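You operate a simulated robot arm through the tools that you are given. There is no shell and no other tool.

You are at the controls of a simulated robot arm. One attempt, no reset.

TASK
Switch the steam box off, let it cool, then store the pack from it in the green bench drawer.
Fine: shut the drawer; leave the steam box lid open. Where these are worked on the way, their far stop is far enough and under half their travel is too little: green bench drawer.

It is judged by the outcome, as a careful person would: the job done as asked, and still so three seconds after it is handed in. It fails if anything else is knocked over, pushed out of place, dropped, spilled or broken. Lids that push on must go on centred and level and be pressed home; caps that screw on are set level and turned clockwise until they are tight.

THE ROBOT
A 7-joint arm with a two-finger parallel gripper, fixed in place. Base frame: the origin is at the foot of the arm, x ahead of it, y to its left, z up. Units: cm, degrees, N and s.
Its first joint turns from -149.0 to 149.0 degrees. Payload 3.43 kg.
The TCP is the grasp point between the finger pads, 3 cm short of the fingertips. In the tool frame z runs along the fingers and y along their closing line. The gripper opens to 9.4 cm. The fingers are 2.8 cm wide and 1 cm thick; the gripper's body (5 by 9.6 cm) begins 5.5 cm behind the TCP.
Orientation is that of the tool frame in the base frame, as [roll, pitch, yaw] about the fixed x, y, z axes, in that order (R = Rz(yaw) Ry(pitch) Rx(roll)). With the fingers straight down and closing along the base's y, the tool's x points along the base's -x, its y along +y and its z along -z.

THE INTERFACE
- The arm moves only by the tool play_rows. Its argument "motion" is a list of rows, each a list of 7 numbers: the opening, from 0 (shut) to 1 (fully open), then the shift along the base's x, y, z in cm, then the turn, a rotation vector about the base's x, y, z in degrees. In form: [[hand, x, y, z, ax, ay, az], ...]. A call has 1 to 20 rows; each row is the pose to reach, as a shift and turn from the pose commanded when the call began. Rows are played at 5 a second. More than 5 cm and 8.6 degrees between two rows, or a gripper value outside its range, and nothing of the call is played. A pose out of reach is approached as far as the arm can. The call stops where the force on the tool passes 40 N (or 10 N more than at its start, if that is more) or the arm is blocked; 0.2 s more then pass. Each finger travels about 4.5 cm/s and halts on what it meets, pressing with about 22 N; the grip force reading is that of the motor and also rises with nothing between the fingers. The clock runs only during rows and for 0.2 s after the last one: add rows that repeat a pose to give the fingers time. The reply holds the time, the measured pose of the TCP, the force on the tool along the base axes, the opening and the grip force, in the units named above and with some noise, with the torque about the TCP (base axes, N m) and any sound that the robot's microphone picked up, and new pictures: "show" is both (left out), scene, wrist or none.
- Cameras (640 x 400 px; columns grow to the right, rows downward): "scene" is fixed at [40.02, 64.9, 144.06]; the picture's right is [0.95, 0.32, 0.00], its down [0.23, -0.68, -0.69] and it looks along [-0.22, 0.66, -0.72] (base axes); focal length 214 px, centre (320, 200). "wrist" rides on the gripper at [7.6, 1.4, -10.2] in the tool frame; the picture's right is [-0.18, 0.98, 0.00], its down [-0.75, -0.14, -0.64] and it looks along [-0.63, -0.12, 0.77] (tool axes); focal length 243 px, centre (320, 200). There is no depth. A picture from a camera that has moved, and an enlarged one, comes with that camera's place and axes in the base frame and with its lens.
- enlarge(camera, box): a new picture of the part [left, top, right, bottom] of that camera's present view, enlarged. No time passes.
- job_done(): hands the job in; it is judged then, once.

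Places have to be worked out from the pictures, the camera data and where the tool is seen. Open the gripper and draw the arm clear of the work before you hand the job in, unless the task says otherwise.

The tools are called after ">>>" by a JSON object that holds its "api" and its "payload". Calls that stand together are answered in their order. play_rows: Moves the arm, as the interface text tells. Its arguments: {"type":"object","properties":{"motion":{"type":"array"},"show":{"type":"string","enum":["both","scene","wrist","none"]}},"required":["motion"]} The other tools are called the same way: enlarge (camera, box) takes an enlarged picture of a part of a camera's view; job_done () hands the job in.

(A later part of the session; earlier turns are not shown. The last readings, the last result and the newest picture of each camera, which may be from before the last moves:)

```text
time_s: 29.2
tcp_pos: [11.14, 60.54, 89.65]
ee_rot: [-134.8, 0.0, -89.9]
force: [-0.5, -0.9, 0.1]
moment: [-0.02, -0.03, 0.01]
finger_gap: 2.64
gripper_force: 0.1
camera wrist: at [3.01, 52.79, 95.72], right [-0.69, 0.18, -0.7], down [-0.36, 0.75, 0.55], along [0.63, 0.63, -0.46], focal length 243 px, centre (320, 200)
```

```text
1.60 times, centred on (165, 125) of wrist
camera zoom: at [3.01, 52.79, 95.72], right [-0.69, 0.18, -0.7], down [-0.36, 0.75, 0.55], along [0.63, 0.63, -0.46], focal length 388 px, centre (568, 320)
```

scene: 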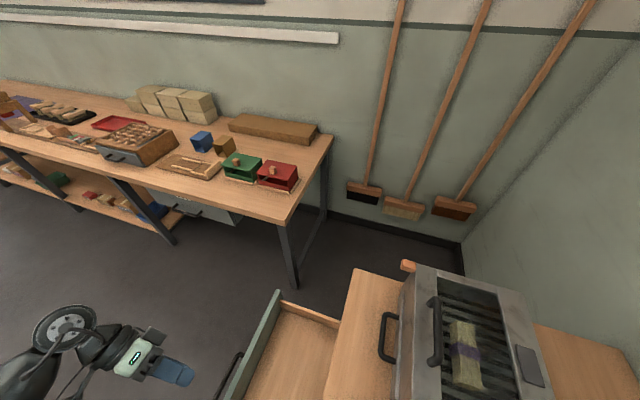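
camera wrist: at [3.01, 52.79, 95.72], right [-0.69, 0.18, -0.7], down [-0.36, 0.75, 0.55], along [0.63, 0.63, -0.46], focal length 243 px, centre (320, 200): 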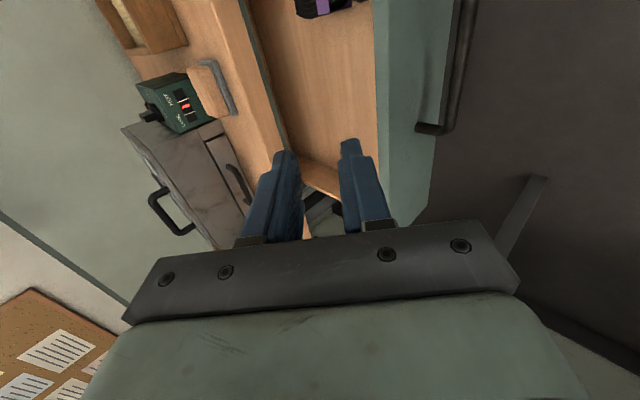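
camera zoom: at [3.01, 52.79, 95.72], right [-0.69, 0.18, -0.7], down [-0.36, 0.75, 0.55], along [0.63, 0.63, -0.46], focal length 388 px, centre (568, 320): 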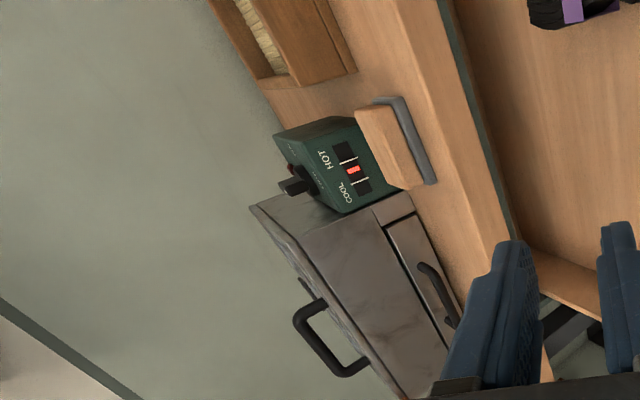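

The gauge keeps shrinking and the drawer holds another dark pack at its low-y end, so I must place mine clear of it. I tilt the tool back to vertical, then turn it so the camera faces +x to inspect the drawer.

>>> {"api": "play_rows", "payload": {"motion": [[0.5, 1, 0, 2, 0, 8, 0], [0.5, 2, 0, 4, 0, 16, 0], [0.5, 3, 0, 6, 0, 24, 0], [0.5, 4, 0, 8, 0, 32, 0], [0.5, 5, 0, 8, 0, 40, 0], [0.5, 6, 0, 8, 0, 45, 0]], "show": "none"}}

>>> {"api": "play_rows", "payload": {"motion": [[0.5, 0, 0, 0, 0, 0, -8], [0.5, 0, 0, 0, 0, 0, -16], [0.5, 0, 0, 0, 0, 0, -24], [0.5, 0, 0, 0, 0, 0, -32], [0.5, 0, 0, 0, 0, 0, -40], [0.5, 0, 0, 0, 0, 0, -48], [0.5, 0, 0, 0, 0, 0, -56], [0.5, 0, 0, 0, 0, 0, -64], [0.5, 0, 0, 0, 0, 0, -72], [0.5, 0, 0, 0, 0, 0, -80], [0.5, 0, 0, 0, 0, 0, -88], [0.5, 0, 0, 0, 0, 0, -90]]}}

```text
time_s: 30.6
tcp_pos: [17.29, 60.57, 97.53]
ee_rot: [-179.9, 0.1, -90.0]
force: [0.4, 0.5, 0.6]
moment: [-0.01, 0.01, 0.03]
finger_gap: 4.68
gripper_force: 0.1
```

```text
time_s: 33.2
tcp_pos: [17.24, 60.66, 97.52]
ee_rot: [-179.7, 0.1, 179.9]
force: [0.3, -0.3, -0.7]
moment: [0.02, 0.03, 0.01]
finger_gap: 4.74
gripper_force: 0.0
camera wrist: at [9.64, 62.04, 107.7], right [0.19, 0.98, 0.0], down [0.75, -0.14, 0.64], along [0.63, -0.12, -0.77], focal length 243 px, centre (320, 200)
```

scene: 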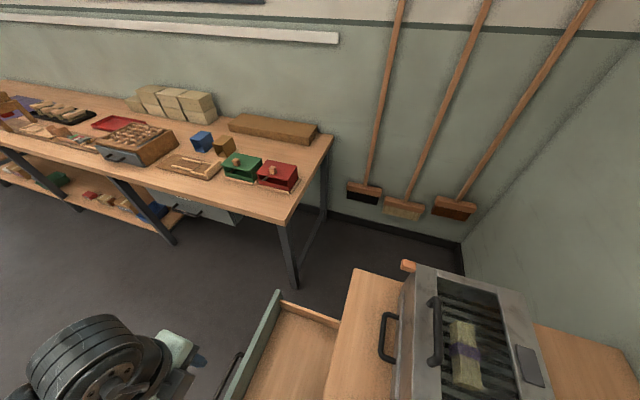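
wrist: 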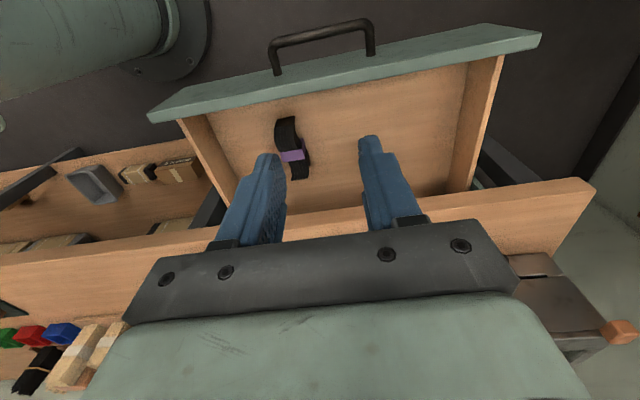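

The drawer interior is clear from y≈57 to 84 (the black pack lies around x 25–39, y≈52). Now I turn another -90° so the camera will sit on the +y side, and move over to the steam box side.

>>> {"api": "play_rows", "payload": {"motion": [[0.8, 3, 0, 1, 0, 0, -8], [0.8, 6.5, 0, 2, 0, 0, -16], [0.8, 10, 0, 3, 0, 0, -24], [0.8, 14, 0, 4, 0, 0, -32], [0.8, 18, 0, 5.5, 0, 0, -40], [0.8, 22, 0, 7, 0, 0, -48], [0.8, 26, 0, 8.5, 0, 0, -56], [0.8, 30, 0, 10, 0, 0, -64], [0.8, 34, 0, 11, 0, 0, -72], [0.8, 38, 0, 12, 0, 0, -80], [0.8, 42, 0, 13, 0, 0, -88], [0.8, 46, 1, 13.5, 0, 0, -90]]}}

```text
time_s: 35.8
tcp_pos: [63.25, 61.73, 111.09]
ee_rot: [-179.8, 0.1, 89.9]
force: [0.1, 0.5, -0.3]
moment: [-0.02, 0.01, -0.01]
finger_gap: 7.52
gripper_force: 0.0
camera wrist: at [64.85, 69.16, 121.31], right [0.98, -0.19, 0.0], down [-0.14, -0.75, 0.64], along [-0.12, -0.63, -0.77], focal length 243 px, centre (320, 200)
```

scene: 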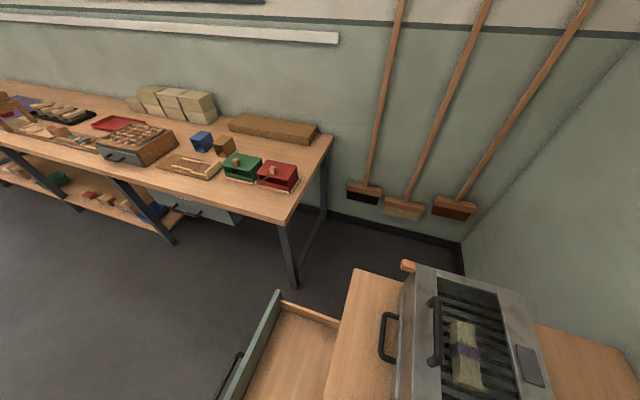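
wrist: 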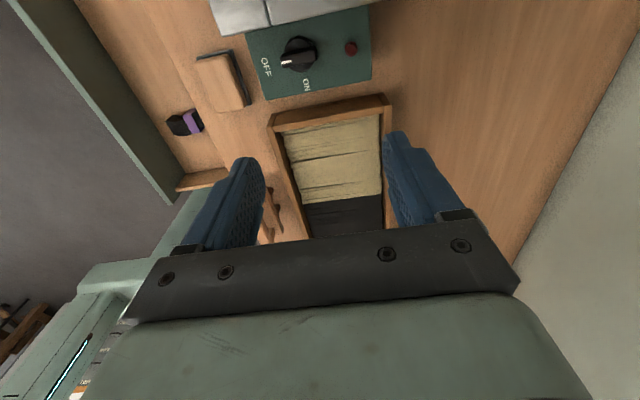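

The lamp is off and this orientation is reachable. I now tilt the fingers 35° outward (+y) and move over the steam box, so the wrist camera looks straight down into it.

>>> {"api": "play_rows", "payload": {"motion": [[0.8, 1, 2, 1, 8, 0, 0], [0.8, 2, 4, 1.5, 16, 0, 0], [0.8, 3, 6, 2, 24, 0, 0], [0.8, 4, 8, 2, 32, 0, 0], [0.8, 4.3, 10, 2, 35, 0, 0], [0.8, 4.3, 13, 2, 35, 0, 0]]}}

```text
time_s: 37.2
tcp_pos: [67.48, 74.59, 112.95]
ee_rot: [-179.8, -35.0, 90.0]
force: [0.4, 0.5, 0.1]
moment: [0.01, 0.01, 0.0]
finger_gap: 7.54
gripper_force: 0.0
camera wrist: at [69.09, 74.86, 125.77], right [0.98, -0.15, -0.11], down [-0.14, -0.99, 0.09], along [-0.12, -0.08, -0.99], focal length 243 px, centre (320, 200)
```

scene: 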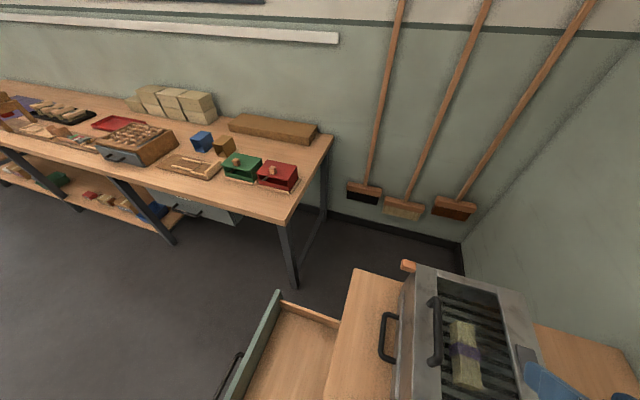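
wrist: 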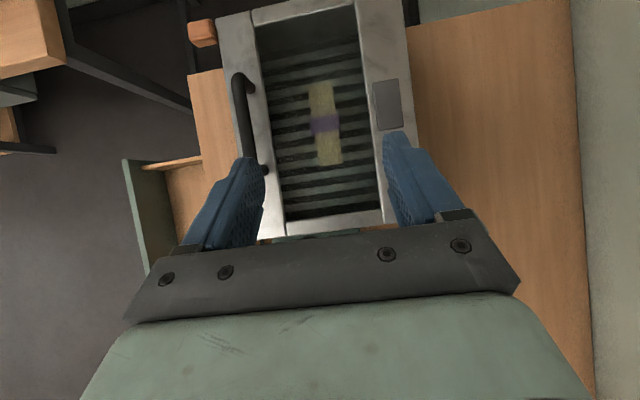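

>>> {"api": "enlarge", "payload": {"camera": "wrist", "box": [180, 0, 440, 240]}}

>>> {"api": "enlarge", "payload": {"camera": "wrist", "box": [180, 0, 300, 90]}}

```text
1.67 times, centred on (310, 120) of wrist
camera zoom: at [69.09, 74.86, 125.77], right [0.98, -0.15, -0.11], down [-0.14, -0.99, 0.09], along [-0.12, -0.08, -0.99], focal length 404 px, centre (337, 333)
```

zoom: 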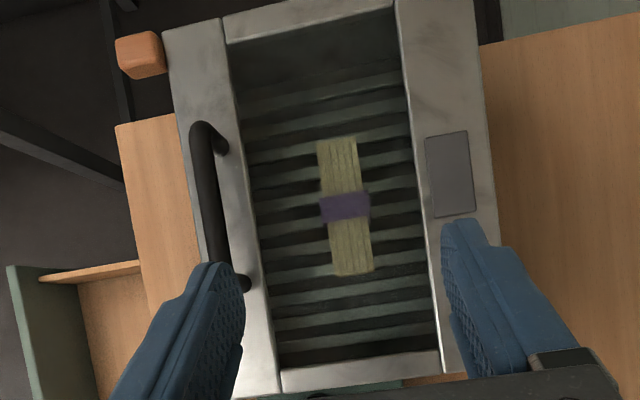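

```text
4.44 times, centred on (240, 45) of wrist
camera zoom: at [69.09, 74.86, 125.77], right [0.98, -0.15, -0.11], down [-0.14, -0.99, 0.09], along [-0.12, -0.08, -0.99], focal length 1078 px, centre (676, 889)
```

zoom: 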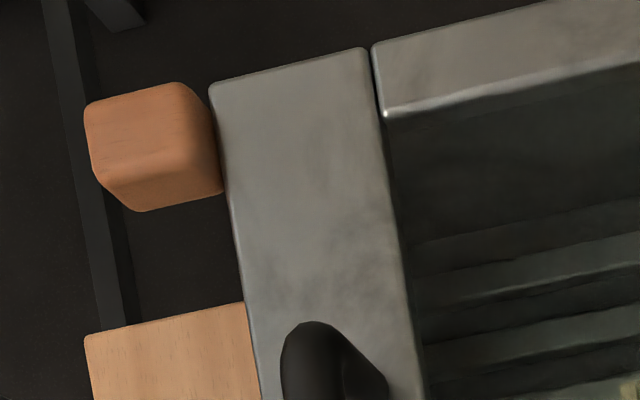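

The interior looks slightly hazy; I check more closely whether there is a pane over the opening.

>>> {"api": "enlarge", "payload": {"camera": "wrist", "box": [260, 60, 400, 180]}}

>>> {"api": "enlarge", "payload": {"camera": "scene", "box": [400, 255, 520, 335]}}

>>> {"api": "enlarge", "payload": {"camera": "scene", "box": [420, 310, 560, 400]}}

```text
3.33 times, centred on (330, 120) of wrist
camera zoom: at [69.09, 74.86, 125.77], right [0.98, -0.15, -0.11], down [-0.14, -0.99, 0.09], along [-0.12, -0.08, -0.99], focal length 809 px, centre (287, 467)
```

zoom: 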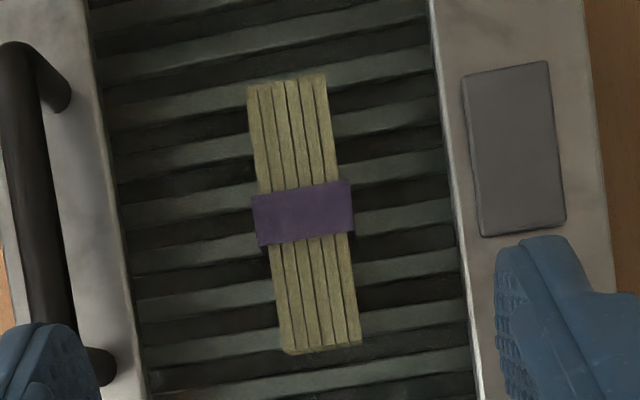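

```text
5.00 times, centred on (460, 295) of scene
camera zoom: at [40.02, 64.9, 144.06], right [0.95, 0.32, 0.0], down [0.23, -0.68, -0.69], along [-0.22, 0.66, -0.72], focal length 1072 px, centre (-380, -275)
```

zoom: 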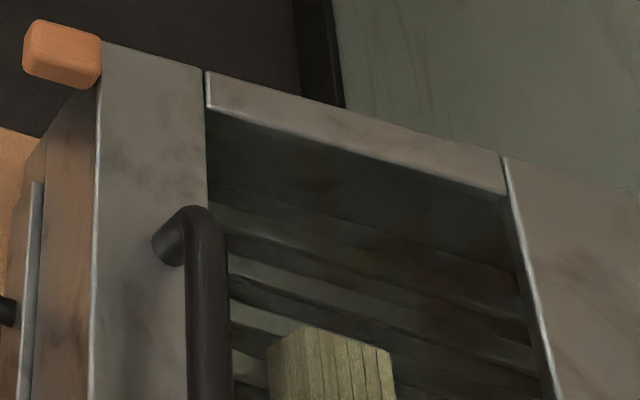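

```text
4.44 times, centred on (490, 355) of scene
camera zoom: at [40.02, 64.9, 144.06], right [0.95, 0.32, 0.0], down [0.23, -0.68, -0.69], along [-0.22, 0.66, -0.72], focal length 953 px, centre (-436, -489)
```

zoom: 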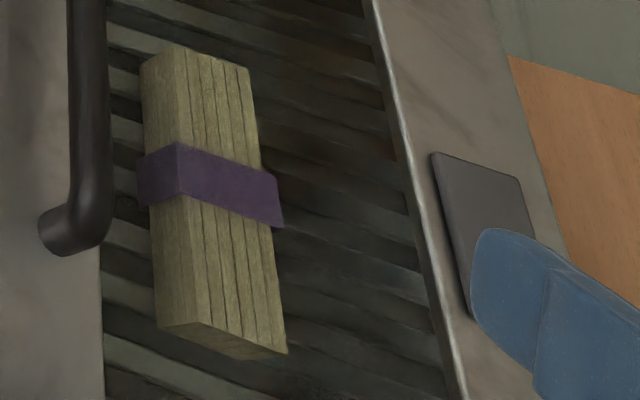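

I find no pane (fingers and slats look crisp), opening x 60.4–72.8, y 70–95, rim z≈93.4, and the pack at about (67.0, 83, top z 89.6), 3.3 cm wide and along y. I check the gauge through the scene camera's lower edge before going in.

>>> {"api": "enlarge", "payload": {"camera": "scene", "box": [300, 390, 500, 400]}}

```text
3.20 times, centred on (400, 395) of scene
camera zoom: at [40.02, 64.9, 144.06], right [0.95, 0.32, 0.0], down [0.23, -0.68, -0.69], along [-0.22, 0.66, -0.72], focal length 686 px, centre (64, -424)
```

zoom: 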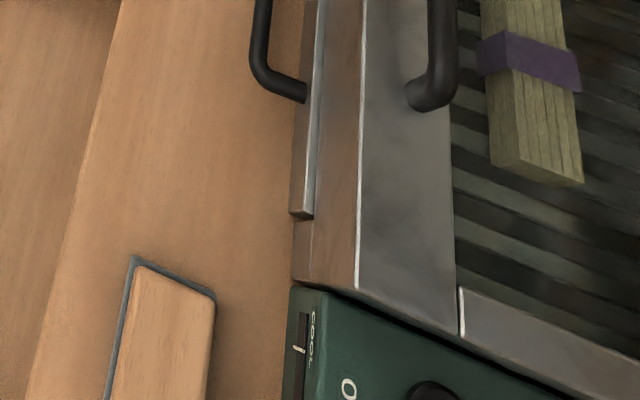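

The panel edge shows a dark COOL end; I shift the zoom to see the whole gauge.

>>> {"api": "enlarge", "payload": {"camera": "scene", "box": [290, 399, 510, 400]}}

>>> {"api": "enlarge", "payload": {"camera": "scene", "box": [240, 399, 560, 400]}}

```text
2.91 times, centred on (400, 400) of scene
camera zoom: at [40.02, 64.9, 144.06], right [0.95, 0.32, 0.0], down [0.23, -0.68, -0.69], along [-0.22, 0.66, -0.72], focal length 624 px, centre (87, -380)
```

zoom: 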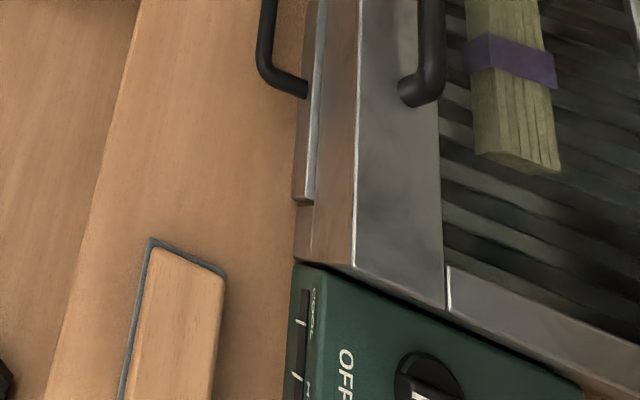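

```text
2.00 times, centred on (400, 400) of scene
camera zoom: at [40.02, 64.9, 144.06], right [0.95, 0.32, 0.0], down [0.23, -0.68, -0.69], along [-0.22, 0.66, -0.72], focal length 429 px, centre (160, -199)
```

zoom: 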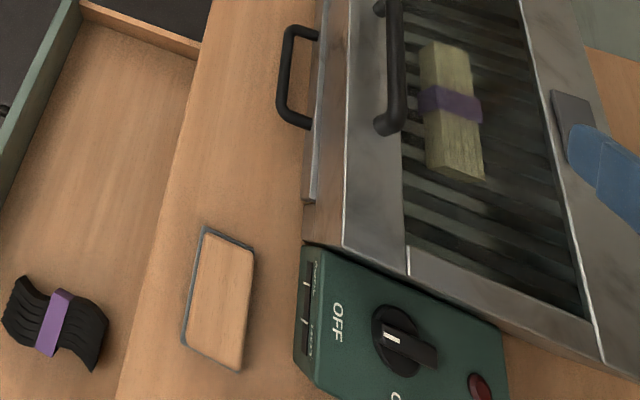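

Gauge appears dark between its two marks; one more zoom at the best scale to confirm it.

>>> {"api": "enlarge", "payload": {"camera": "scene", "box": [308, 399.5, 478, 400]}}

>>> {"api": "enlarge", "payload": {"camera": "scene", "box": [270, 399.5, 480, 400]}}

```text
3.76 times, centred on (393, 400) of scene
camera zoom: at [40.02, 64.9, 144.06], right [0.95, 0.32, 0.0], down [0.23, -0.68, -0.69], along [-0.22, 0.66, -0.72], focal length 807 px, centre (45, -552)
```

zoom: 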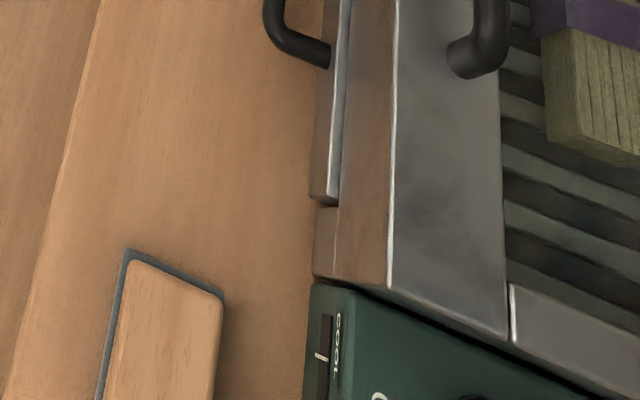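

```text
3.05 times, centred on (375, 400) of scene
camera zoom: at [40.02, 64.9, 144.06], right [0.95, 0.32, 0.0], down [0.23, -0.68, -0.69], along [-0.22, 0.66, -0.72], focal length 654 px, centre (152, -409)
```

zoom: 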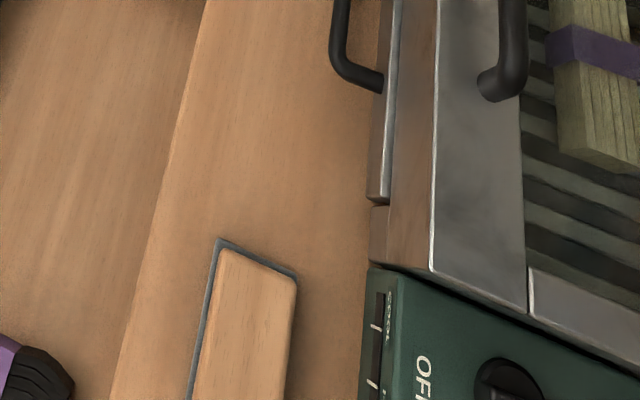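

No red remains on the gauge: the box has cooled. I move to just above the opening (TCP near (67, 81, 100)) to confirm reach and alignment.

>>> {"api": "play_rows", "payload": {"motion": [[0.72, -0.2, 2, -3.5, 0, 0, 0], [0.72, -0.4, 4, -7, 0, 0, 0], [0.72, -0.5, 5.5, -10, 0, 0, 0], [0.72, -0.5, 6.4, -13, 0, 0, 0], [0.72, -0.5, 6.4, -13, 0, 0, 0]]}}

>>> {"api": "enlarge", "payload": {"camera": "wrist", "box": [200, 40, 440, 240]}}

>>> {"api": "enlarge", "payload": {"camera": "scene", "box": [400, 260, 600, 400]}}

```text
time_s: 38.4
tcp_pos: [66.94, 80.92, 99.96]
ee_rot: [-179.8, -34.8, 90.0]
force: [0.3, -0.4, 0.2]
moment: [-0.01, 0.03, 0.0]
finger_gap: 6.77
gripper_force: 0.1
camera wrist: at [68.47, 81.25, 112.77], right [0.98, -0.15, -0.11], down [-0.14, -0.99, 0.1], along [-0.12, -0.08, -0.99], focal length 243 px, centre (320, 200)
```

scene: 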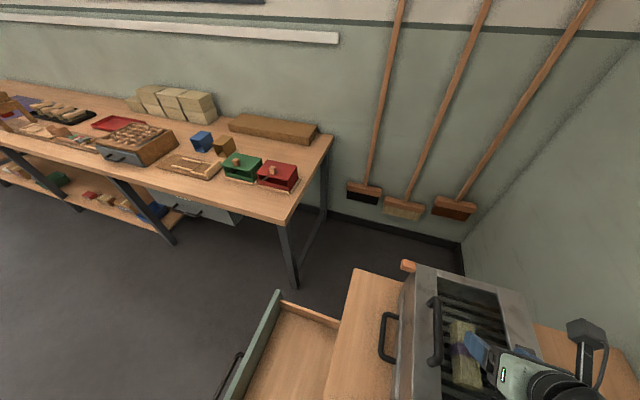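
wrist: 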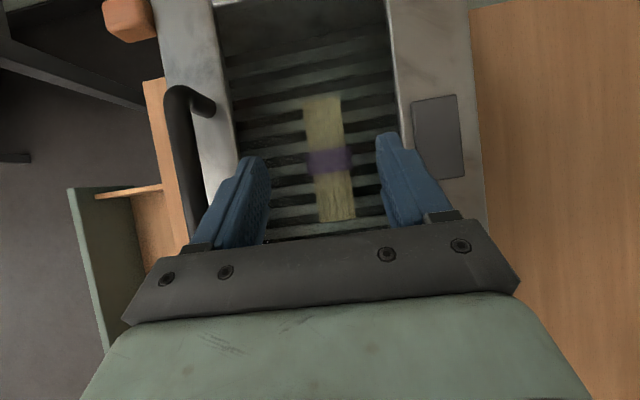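

```text
2.00 times, centred on (320, 140) of wrist
camera zoom: at [68.47, 81.25, 112.77], right [0.98, -0.15, -0.11], down [-0.14, -0.99, 0.1], along [-0.12, -0.08, -0.99], focal length 485 px, centre (320, 320)
```

zoom: 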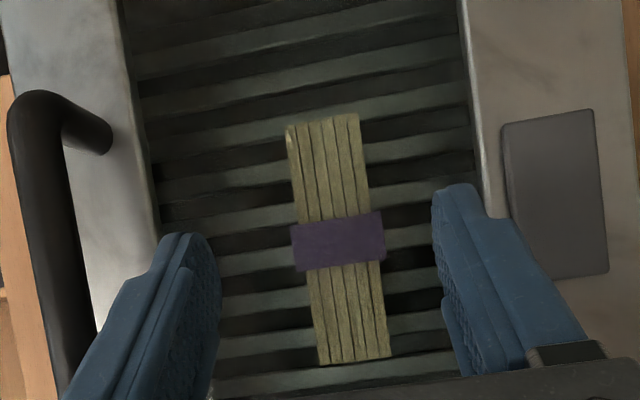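

```text
2.86 times, centred on (500, 330) of scene
camera zoom: at [40.02, 64.9, 144.06], right [0.95, 0.32, 0.0], down [0.23, -0.68, -0.69], along [-0.22, 0.66, -0.72], focal length 613 px, centre (-194, -171)
```

zoom: 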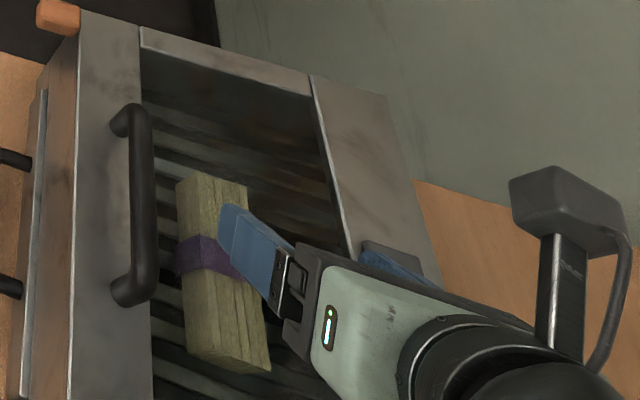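

In the raw views the pack looks smeared, which might mean a clear pane covers the opening, so I will probe: I lower slowly until the tips should pass rim height (TCP ≈96.7) and watch the force.

>>> {"api": "play_rows", "payload": {"motion": [[0.72, 0, 0, -1.2, 0, 0, 0], [0.72, 0, 0, -2.2, 0, 0, 0], [0.72, 0, 0, -2.8, 0, 0, 0], [0.72, 0, 0, -3.1, 0, 0, 0]], "show": "none"}}

>>> {"api": "play_rows", "payload": {"motion": [[0.72, 0, 0, -0.3, 0, 0, 0], [0.72, 0, 0, -0.5, 0, 0, 0]], "show": "both"}}

>>> {"api": "enlarge", "payload": {"camera": "scene", "box": [400, 260, 600, 400]}}

>>> {"api": "enlarge", "payload": {"camera": "wrist", "box": [200, 40, 440, 240]}}

```text
time_s: 39.4
tcp_pos: [67.07, 81.06, 96.86]
ee_rot: [-179.8, -35.0, 90.0]
force: [0.0, -0.8, 0.3]
moment: [-0.01, 0.02, -0.01]
finger_gap: 6.77
gripper_force: 0.1
```

```text
time_s: 40.0
tcp_pos: [67.04, 81.05, 96.26]
ee_rot: [-179.9, -35.1, 89.9]
force: [-0.1, -1.8, 2.6]
moment: [0.01, -0.12, -0.04]
finger_gap: 6.78
gripper_force: 0.0
camera wrist: at [68.5, 81.33, 109.11], right [0.98, -0.15, -0.11], down [-0.14, -0.99, 0.09], along [-0.12, -0.08, -0.99], focal length 243 px, centre (320, 200)
```

scene: 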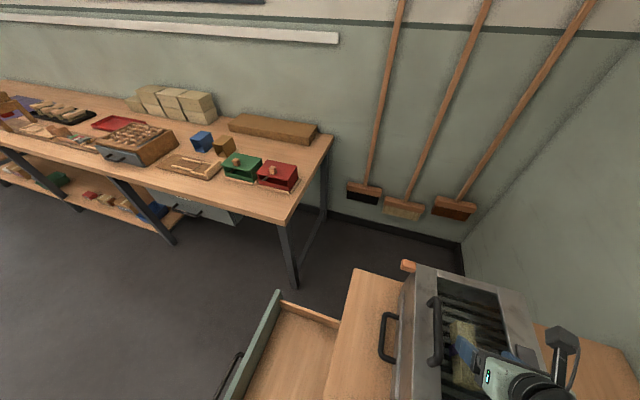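
wrist: 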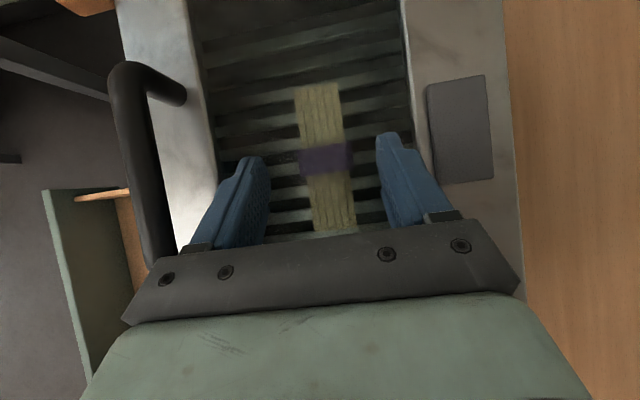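

```text
2.86 times, centred on (500, 330) of scene
camera zoom: at [40.02, 64.9, 144.06], right [0.95, 0.32, 0.0], down [0.23, -0.68, -0.69], along [-0.22, 0.66, -0.72], focal length 613 px, centre (-194, -171)
```

zoom: 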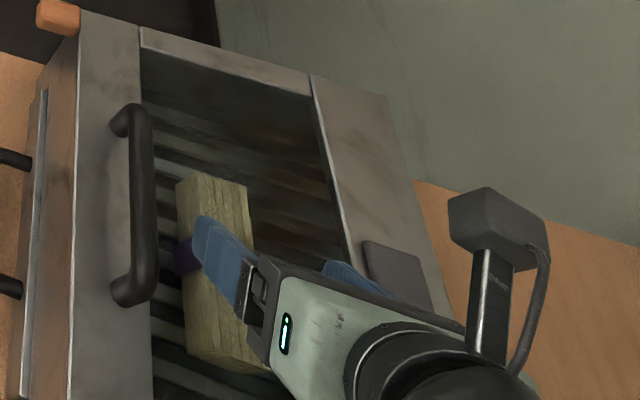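

```text
2.00 times, centred on (320, 140) of wrist
camera zoom: at [68.5, 81.33, 109.11], right [0.98, -0.15, -0.11], down [-0.14, -0.99, 0.09], along [-0.12, -0.08, -0.99], focal length 485 px, centre (320, 320)
```

zoom: 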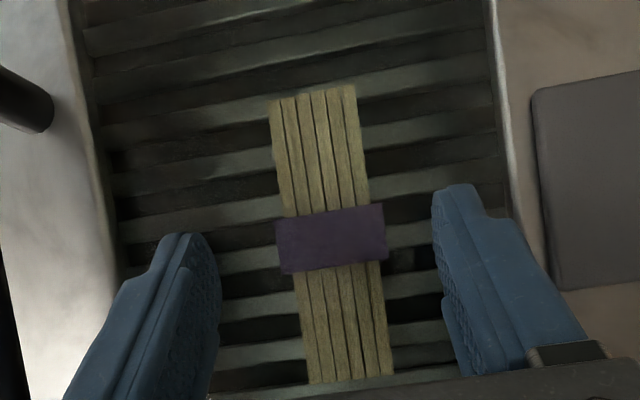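

A slight upward force (2.6 N) with moment appeared right at rim height. I go 0.3 cm lower to confirm whether it's a pane.

>>> {"api": "play_rows", "payload": {"motion": [[0.72, 0, 0, -0.3, 0, 0, 0]], "show": "none"}}

```text
time_s: 40.4
tcp_pos: [66.94, 80.9, 96.32]
ee_rot: [-180.0, -35.1, 90.1]
force: [0.5, -3.8, 23.5]
moment: [0.04, -0.65, 0.22]
finger_gap: 6.77
gripper_force: 0.1
```

The force rose to 23.5 N with the height stuck: there is a clear pane, so the lid is closed and must be opened first. I back off upward at once and straighten the tool.

>>> {"api": "play_rows", "payload": {"motion": [[0.72, 0, -0.2, 3, 0, 0, 0], [0.72, 0, -1, 7, 0, 0, 0], [0.72, 0, -3, 11, 0, 0, 0], [0.72, 0, -5, 14, -5, 0, 0], [0.72, 0, -7, 15, -13, 0, 0], [0.72, 0, -9, 15, -21, 0, 0], [0.72, 0, -11, 15, -29, 0, 0], [0.72, 0, -13, 15, -35, 0, 0]], "show": "none"}}

>>> {"api": "play_rows", "payload": {"motion": [[0.72, -3, 1, 0, 0, 0, 8], [0.72, -6, 2, 0, 0, 0, 16], [0.72, -9, 4, 0, 0, 0, 24], [0.72, -12, 6, 0, 0, 0, 32], [0.72, -15, 8, 0, 0, 0, 40], [0.72, -18, 10, 0, 0, 0, 48], [0.72, -21, 12, -1, 0, 0, 56], [0.72, -24, 14, -2, 0, 0, 64], [0.72, -27, 16, -3, 0, 0, 72], [0.72, -30, 18, -4, 0, 0, 80], [0.72, -33, 19, -5, 0, 0, 88], [0.72, -35, 20, -6, 0, 0, 90]]}}

```text
time_s: 42.2
tcp_pos: [67.05, 68.08, 111.18]
ee_rot: [-179.7, 0.2, 90.0]
force: [0.2, 0.2, 0.2]
moment: [-0.01, 0.01, -0.02]
finger_gap: 6.79
gripper_force: 0.1
```

```text
time_s: 44.8
tcp_pos: [31.97, 88.35, 105.28]
ee_rot: [-179.7, 0.1, -179.8]
force: [0.8, -0.8, 0.3]
moment: [0.01, -0.03, -0.04]
finger_gap: 6.76
gripper_force: 0.1
camera wrist: at [24.38, 89.68, 115.44], right [0.18, 0.98, 0.0], down [0.75, -0.14, 0.64], along [0.63, -0.12, -0.77], focal length 243 px, centre (320, 200)
```

scene: 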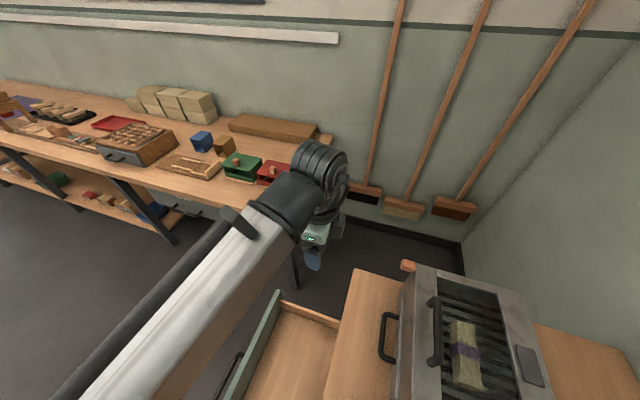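
wrist: 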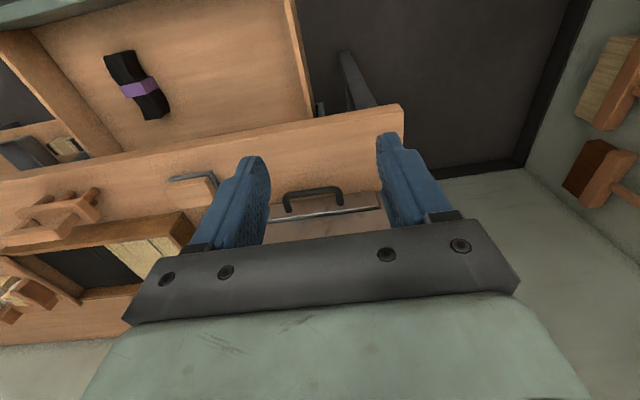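

The palm hides the box front from here. I tilt the tool 35° forward so the camera looks more horizontally at the steam box's front edge and lid seam.

>>> {"api": "play_rows", "payload": {"motion": [[0.72, 0, 0, 0, 0, -8, 0], [0.72, 0, 0, 0, 0, -16, 0], [0.72, 0, 0, 0, 0, -24, 0], [0.72, 0, 0, 0, 0, -30, 0]], "show": "wrist"}}

>>> {"api": "enlarge", "payload": {"camera": "wrist", "box": [200, 40, 440, 240]}}

```text
time_s: 45.8
tcp_pos: [32.01, 88.18, 105.24]
ee_rot: [-179.8, 30.2, 179.9]
force: [0.6, 0.0, -0.1]
moment: [0.0, -0.02, 0.02]
finger_gap: 6.79
gripper_force: 0.1
camera wrist: at [20.34, 89.52, 110.16], right [0.16, 0.98, 0.09], down [0.33, -0.14, 0.93], along [0.93, -0.12, -0.35], focal length 243 px, centre (320, 200)
```

wrist: 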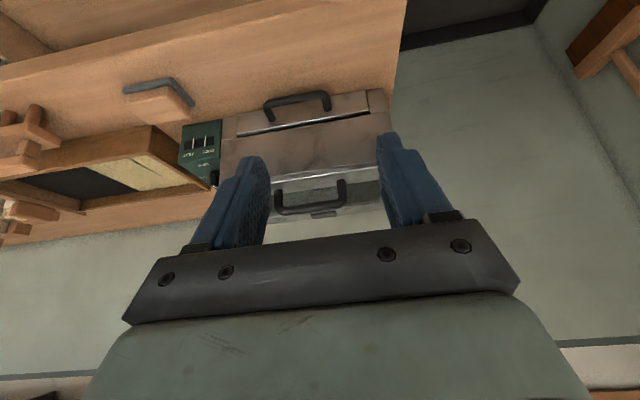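

```text
2.00 times, centred on (320, 140) of wrist
camera zoom: at [20.34, 89.52, 110.16], right [0.16, 0.98, 0.09], down [0.33, -0.14, 0.93], along [0.93, -0.12, -0.35], focal length 485 px, centre (320, 320)
```

zoom: 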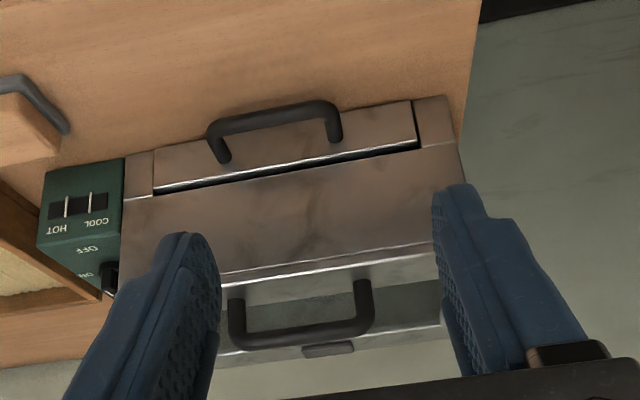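

The gauge is dark (cool) and the glass reflects the room. I zoom on the top front edge for a lid seam.

>>> {"api": "enlarge", "payload": {"camera": "wrist", "box": [210, 150, 320, 215]}}

>>> {"api": "enlarge", "payload": {"camera": "wrist", "box": [300, 90, 400, 215]}}

```text
5.82 times, centred on (265, 182) of wrist
camera zoom: at [20.34, 89.52, 110.16], right [0.16, 0.98, 0.09], down [0.33, -0.14, 0.93], along [0.93, -0.12, -0.35], focal length 1412 px, centre (640, 302)
```

zoom: 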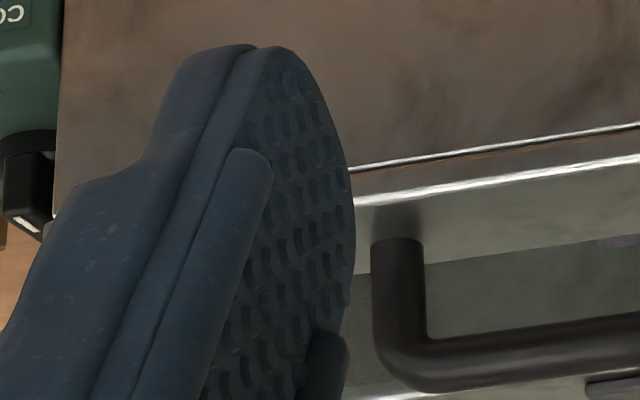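

```text
3.20 times, centred on (350, 152) of wrist
camera zoom: at [20.34, 89.52, 110.16], right [0.16, 0.98, 0.09], down [0.33, -0.14, 0.93], along [0.93, -0.12, -0.35], focal length 776 px, centre (224, 352)
```

zoom: 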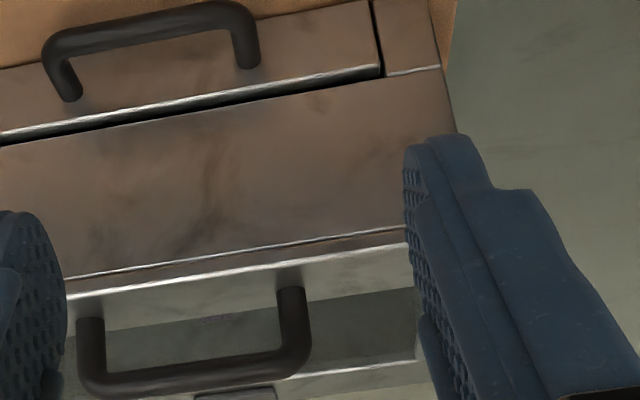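

There is a seam ~1.5 cm below the top edge: the lid is the whole framed top with the handle on its front rail. I narrow the fingers to see the wooden block at the +y front corner.

>>> {"api": "play_rows", "payload": {"motion": [[0.4, 0, 0, 0, 0, 0, 0], [0.1, 0, 0, 0, 0, 0, 0], [0.0, 0, 0, 0, 0, 0, 0], [0.0, 0, 0, 0, 0, 0, 0]], "show": "wrist"}}

>>> {"api": "enlarge", "payload": {"camera": "wrist", "box": [330, 70, 430, 220]}}

```text
time_s: 46.8
tcp_pos: [31.96, 88.04, 105.02]
ee_rot: [-179.8, 30.1, 180.0]
force: [0.1, -0.6, -0.5]
moment: [-0.01, 0.03, 0.01]
finger_gap: 0.0
gripper_force: 15.2
camera wrist: at [20.32, 89.53, 110.17], right [0.16, 0.98, 0.09], down [0.33, -0.14, 0.93], along [0.93, -0.12, -0.35], focal length 243 px, centre (320, 200)
```

wrist: 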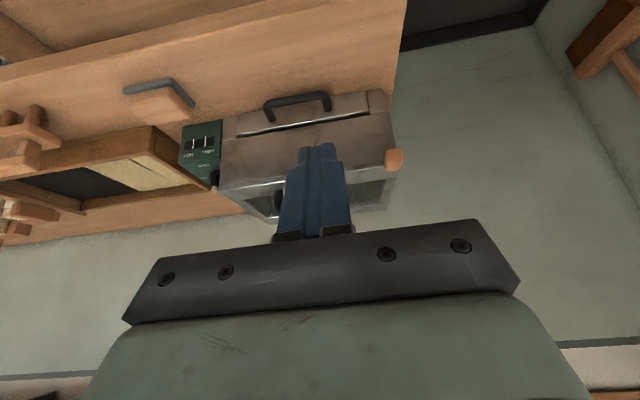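

```text
2.67 times, centred on (380, 145) of wrist
camera zoom: at [20.32, 89.53, 110.17], right [0.16, 0.98, 0.09], down [0.33, -0.14, 0.93], along [0.93, -0.12, -0.35], focal length 647 px, centre (160, 347)
```

zoom: 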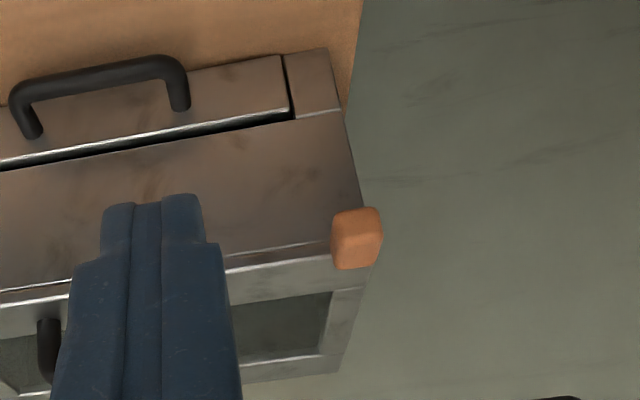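

The wooden block sits on the lid's front corner; the lid seems hinged at the back (x≈78.5). I'll grip the lid handle (bar at about (58.2, 82.5, 97.4), along y) and lift along an arc while watching force. First I straighten the tool and turn it to close along x.

>>> {"api": "play_rows", "payload": {"motion": [[0.3, 0, 0, 1, 0, 8, 0], [0.3, 0, 0, 2, 0, 16, 0], [0.3, 0, 0, 3, 0, 24, 0], [0.3, 0, 0, 4, 0, 30, 0]], "show": "none"}}

>>> {"api": "play_rows", "payload": {"motion": [[0.4, 2, -1.5, 0.5, 0, 0, -8], [0.4, 4, -3, 1, 0, 0, -16], [0.4, 6, -4.5, 1.5, 0, 0, -24], [0.4, 8.5, -6, 2, 0, 0, -32], [0.4, 11, -7.5, 2, 0, 0, -40], [0.4, 13.5, -9, 2, 0, 0, -48], [0.4, 16, -10.5, 2, 0, 0, -56], [0.4, 18.5, -12, 2, 0, 0, -64], [0.4, 21, -13.5, 2, 0, 0, -72], [0.4, 23.5, -14.5, 2, 0, 0, -80], [0.4, 26, -15, 2, 0, 0, -88], [0.4, 26.3, -15, 2, 0, 0, -90]], "show": "none"}}

>>> {"api": "play_rows", "payload": {"motion": [[0.4, 0, 1, 0, 8, 0, 0], [0.4, 0, 2, 0, 16, 0, 0], [0.4, 0, 4, -1, 24, 0, 0], [0.4, 0, 6, -2, 30, 0, 0], [0.4, 0, 8, -3, 35, 0, 0]]}}

```text
time_s: 47.8
tcp_pos: [32.11, 88.01, 109.08]
ee_rot: [-179.8, 0.0, -179.9]
force: [0.3, 1.0, -0.4]
moment: [0.0, -0.01, -0.01]
finger_gap: 2.81
gripper_force: 0.1
```

```text
time_s: 50.4
tcp_pos: [58.39, 72.97, 111.08]
ee_rot: [-179.9, 0.1, 89.8]
force: [0.1, 0.7, 0.8]
moment: [0.01, -0.01, 0.01]
finger_gap: 3.76
gripper_force: 0.0
```

```text
time_s: 51.6
tcp_pos: [58.33, 80.79, 107.98]
ee_rot: [-179.7, -35.0, 90.0]
force: [0.8, -0.2, 0.1]
moment: [0.0, 0.01, 0.03]
finger_gap: 3.76
gripper_force: 0.1
camera wrist: at [59.78, 81.24, 120.67], right [0.98, -0.15, -0.11], down [-0.14, -0.99, 0.09], along [-0.12, -0.08, -0.99], focal length 243 px, centre (320, 200)
```

scene: 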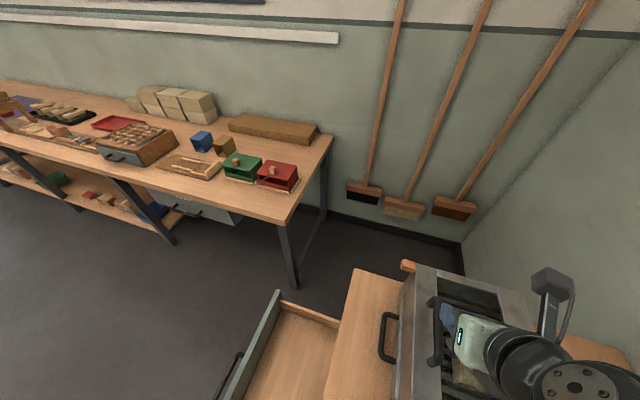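
wrist: 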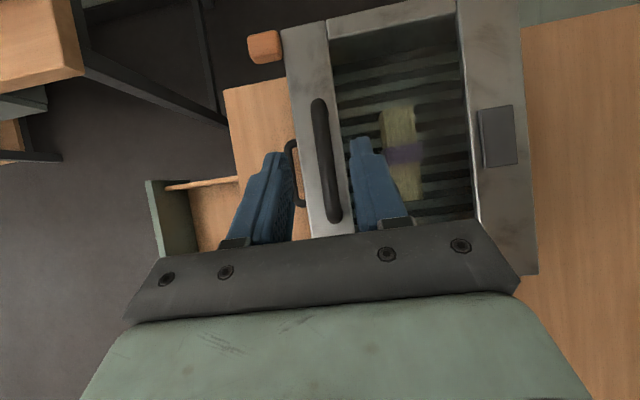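

The bar is at x≈58.1, y 77–88.6, centred between the fingers. I descend around it to TCP z≈98.0 and watch for lid contact.

>>> {"api": "play_rows", "payload": {"motion": [[0.4, -0.2, 0.8, -4, 0, 0, 0], [0.4, -0.2, 1.2, -7, 0, 0, 0], [0.4, -0.2, 1.2, -8.5, 0, 0, 0], [0.4, -0.2, 1.2, -9.4, 0, 0, 0], [0.4, -0.2, 1.2, -9.9, 0, 0, 0]]}}

>>> {"api": "enlarge", "payload": {"camera": "wrist", "box": [220, 40, 440, 240]}}

>>> {"api": "enlarge", "payload": {"camera": "scene", "box": [390, 270, 530, 400]}}

```text
time_s: 52.8
tcp_pos: [58.17, 82.22, 98.17]
ee_rot: [-179.9, -35.0, 90.0]
force: [0.2, 0.2, -1.4]
moment: [0.01, -0.03, 0.01]
finger_gap: 3.76
gripper_force: 0.0
camera wrist: at [59.66, 82.49, 110.85], right [0.98, -0.15, -0.11], down [-0.14, -0.99, 0.09], along [-0.12, -0.08, -0.99], focal length 243 px, centre (320, 200)
```

scene: 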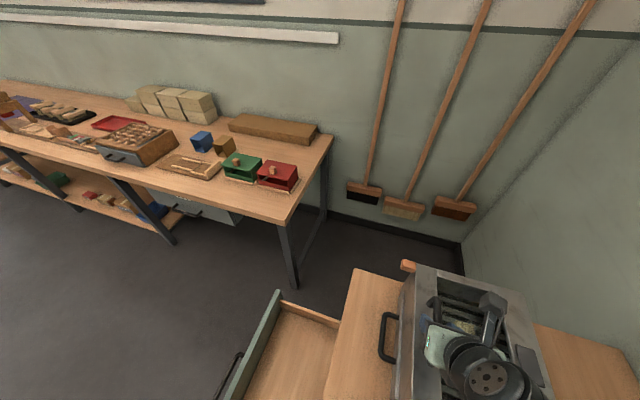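
wrist: 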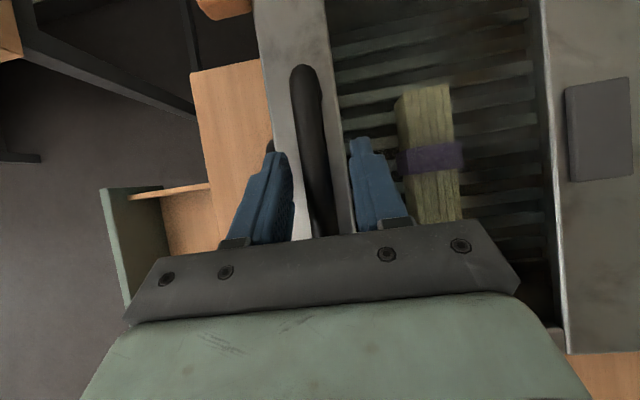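

```text
2.00 times, centred on (330, 140) of wrist
camera zoom: at [59.66, 82.49, 110.85], right [0.98, -0.15, -0.11], down [-0.14, -0.99, 0.09], along [-0.12, -0.08, -0.99], focal length 485 px, centre (300, 320)
```

zoom: 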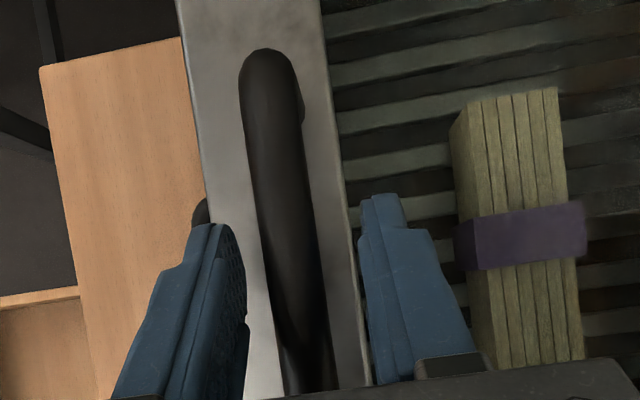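

```text
3.08 times, centred on (460, 335) of scene
camera zoom: at [40.02, 64.9, 144.06], right [0.95, 0.32, 0.0], down [0.23, -0.68, -0.69], along [-0.22, 0.66, -0.72], focal length 660 px, centre (-111, -215)
```

zoom: 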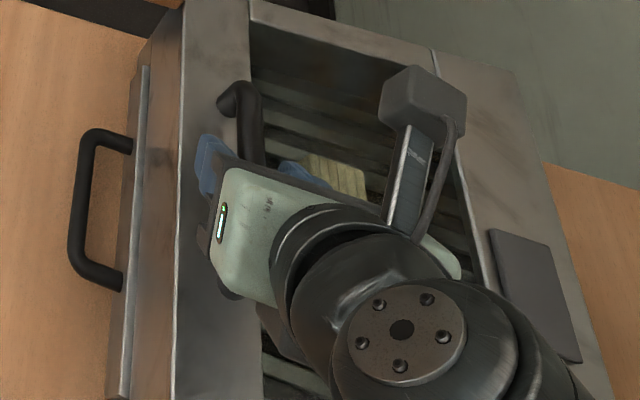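

Fingers straddle the bar cleanly with no contact. I close on it.

>>> {"api": "play_rows", "payload": {"motion": [[0.2, 0, 0, 0, 0, 0, 0], [0, 0, 0, 0, 0, 0, 0], [0, 0, 0, 0, 0, 0, 0], [0, 0, 0, 0, 0, 0, 0]], "show": "none"}}

```text
time_s: 53.8
tcp_pos: [58.02, 82.17, 98.14]
ee_rot: [-179.7, -34.9, 90.0]
force: [-14.2, -0.5, -0.3]
moment: [0.03, 0.19, -0.11]
finger_gap: 1.95
gripper_force: 44.2
```

Gripped (with a small x misfit). I ease -0.15 cm in x and lift the first few degrees of the arc around the presumed back hinge.

>>> {"api": "play_rows", "payload": {"motion": [[0, -0.15, 0, 0, 0, 0, 0], [0, -0.05, 0, 0.5, 0, 0, 0], [0, 0.1, 0, 1.05, 0, 0, 0], [0, 0.3, 0, 1.6, 0, 0, 0], [0, 0.5, 0, 2.1, 0, 0, 0]]}}

>>> {"api": "enlarge", "payload": {"camera": "scene", "box": [390, 250, 560, 400]}}

```text
time_s: 55.0
tcp_pos: [58.65, 82.18, 100.21]
ee_rot: [-179.7, -34.9, 90.0]
force: [-11.9, -6.4, 1.1]
moment: [-0.27, 0.21, -0.08]
finger_gap: 1.96
gripper_force: 45.1
camera wrist: at [60.08, 82.51, 113.04], right [0.98, -0.15, -0.11], down [-0.14, -0.99, 0.1], along [-0.12, -0.08, -0.99], focal length 243 px, centre (320, 200)
```

scene: 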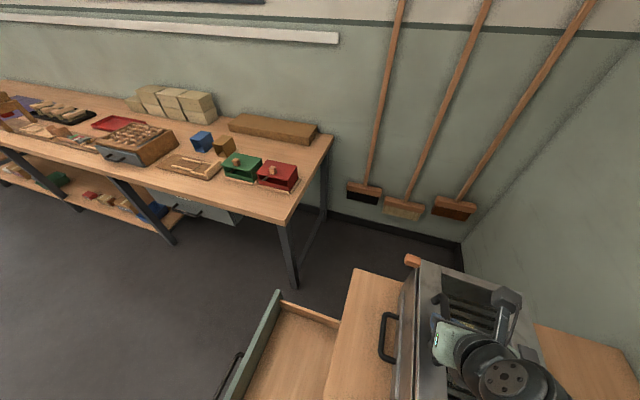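
wrist: 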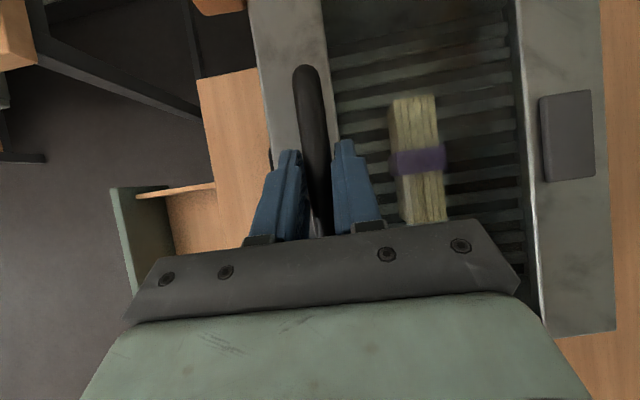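

```text
2.67 times, centred on (475, 325) of scene
camera zoom: at [40.02, 64.9, 144.06], right [0.95, 0.32, 0.0], down [0.23, -0.68, -0.69], along [-0.22, 0.66, -0.72], focal length 572 px, centre (-93, -133)
```

zoom: 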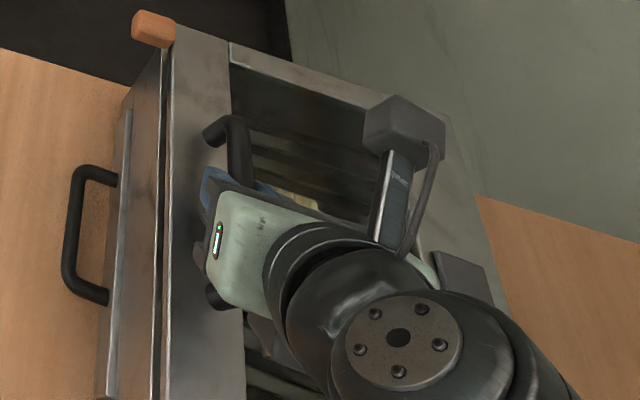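

The lid swings up on its back hinge and the wooden tab moves with it; forces are small. I continue along the arc to about 30°.

>>> {"api": "play_rows", "payload": {"motion": [[0, 0.26, 0, 0.68, 0, 0, 0], [0, 0.54, 0, 1.35, 0, 0, 0], [0, 0.92, 0, 2.18, 0, 0, 0], [0, 1.34, 0, 2.99, 0, 0, 0], [0, 1.79, 0, 3.78, 0, 0, 0], [0, 2.28, 0, 4.55, 0, 0, 0], [0, 2.8, 0, 5.3, 0, 0, 0], [0, 3.35, 0, 6.02, 0, 0, 0], [0, 3.93, 0, 6.72, 0, 0, 0], [0, 4.55, 0, 7.39, 0, 0, 0]]}}

```text
time_s: 56.9
tcp_pos: [61.67, 82.24, 106.66]
ee_rot: [-179.3, -35.1, 89.9]
force: [-15.5, -5.4, 8.8]
moment: [-0.64, 0.11, -1.13]
finger_gap: 1.61
gripper_force: 45.2
stopped in row 9: the force on the tool passed its limit at 41 N (the readings are from after the stop); the commanded pose is now the measured one
camera wrist: at [63.26, 82.5, 119.49], right [0.98, -0.14, -0.12], down [-0.13, -0.99, 0.09], along [-0.13, -0.08, -0.99], focal length 243 px, centre (320, 200)
```

scene: 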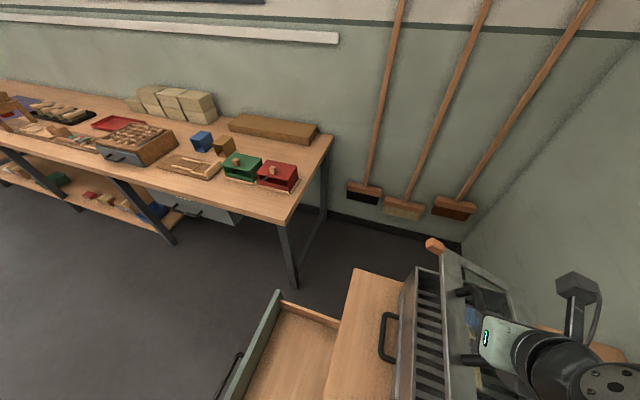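
wrist: 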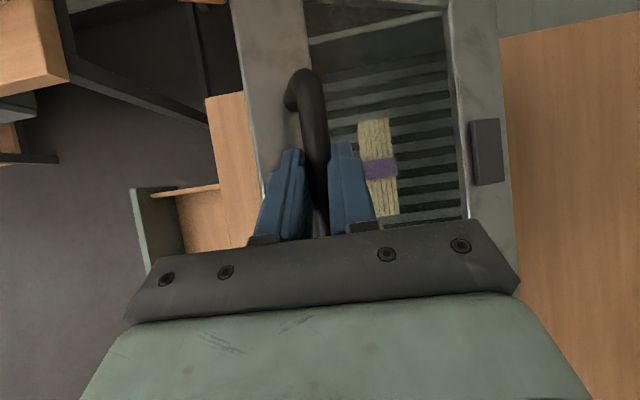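

The force limit stopped the lift near 28°: my x-advance seems to pinch. I look at how the lid and fingers sit.

>>> {"api": "enlarge", "payload": {"camera": "scene", "box": [390, 230, 590, 400]}}

>>> {"api": "enlarge", "payload": {"camera": "wrist", "box": [220, 40, 420, 240]}}

```text
2.35 times, centred on (490, 315) of scene
camera zoom: at [40.02, 64.9, 144.06], right [0.95, 0.32, 0.0], down [0.23, -0.68, -0.69], along [-0.22, 0.66, -0.72], focal length 505 px, centre (-80, -71)
```

zoom: 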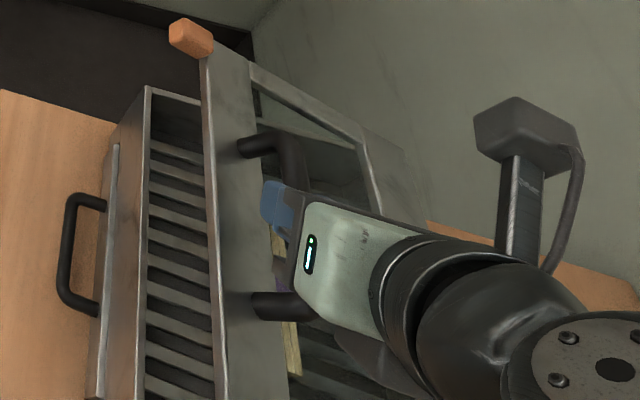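

```text
2.00 times, centred on (320, 140) of wrist
camera zoom: at [63.26, 82.5, 119.49], right [0.98, -0.14, -0.12], down [-0.13, -0.99, 0.09], along [-0.13, -0.08, -0.99], focal length 485 px, centre (320, 320)
```

zoom: 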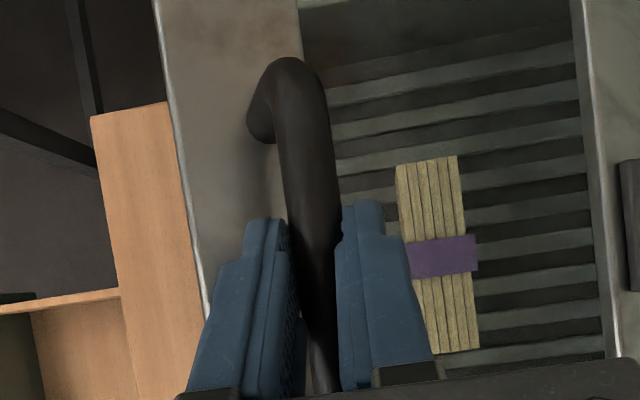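

Forces suggest the fingertips are wedging between bar and lid. I raise the tool slightly (0.6 cm) without x motion and re-read the forces.

>>> {"api": "play_rows", "payload": {"motion": [[0, 0, 0, 0.3, 0, 0, 0], [0, 0, 0, 0.6, 0, 0, 0], [0, 0, 0, 0.6, 0, 0, 0]], "show": "wrist"}}

```text
time_s: 57.7
tcp_pos: [62.03, 82.29, 107.26]
ee_rot: [-179.5, -35.0, 90.0]
force: [-8.9, -3.3, 3.4]
moment: [-0.48, 0.13, -1.07]
finger_gap: 1.6
gripper_force: 45.0
camera wrist: at [63.56, 82.52, 119.99], right [0.98, -0.15, -0.11], down [-0.14, -0.99, 0.09], along [-0.12, -0.08, -0.99], focal length 243 px, centre (320, 200)
```

wrist: 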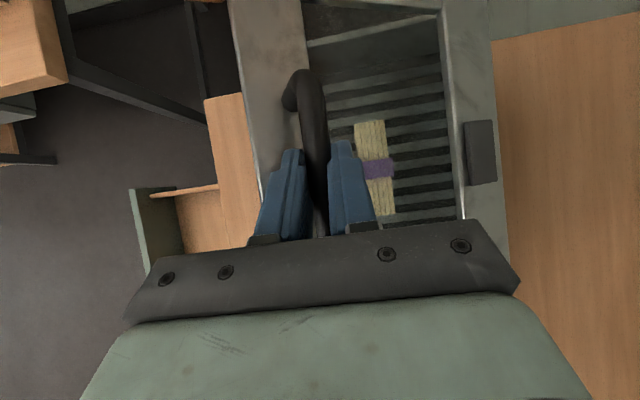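

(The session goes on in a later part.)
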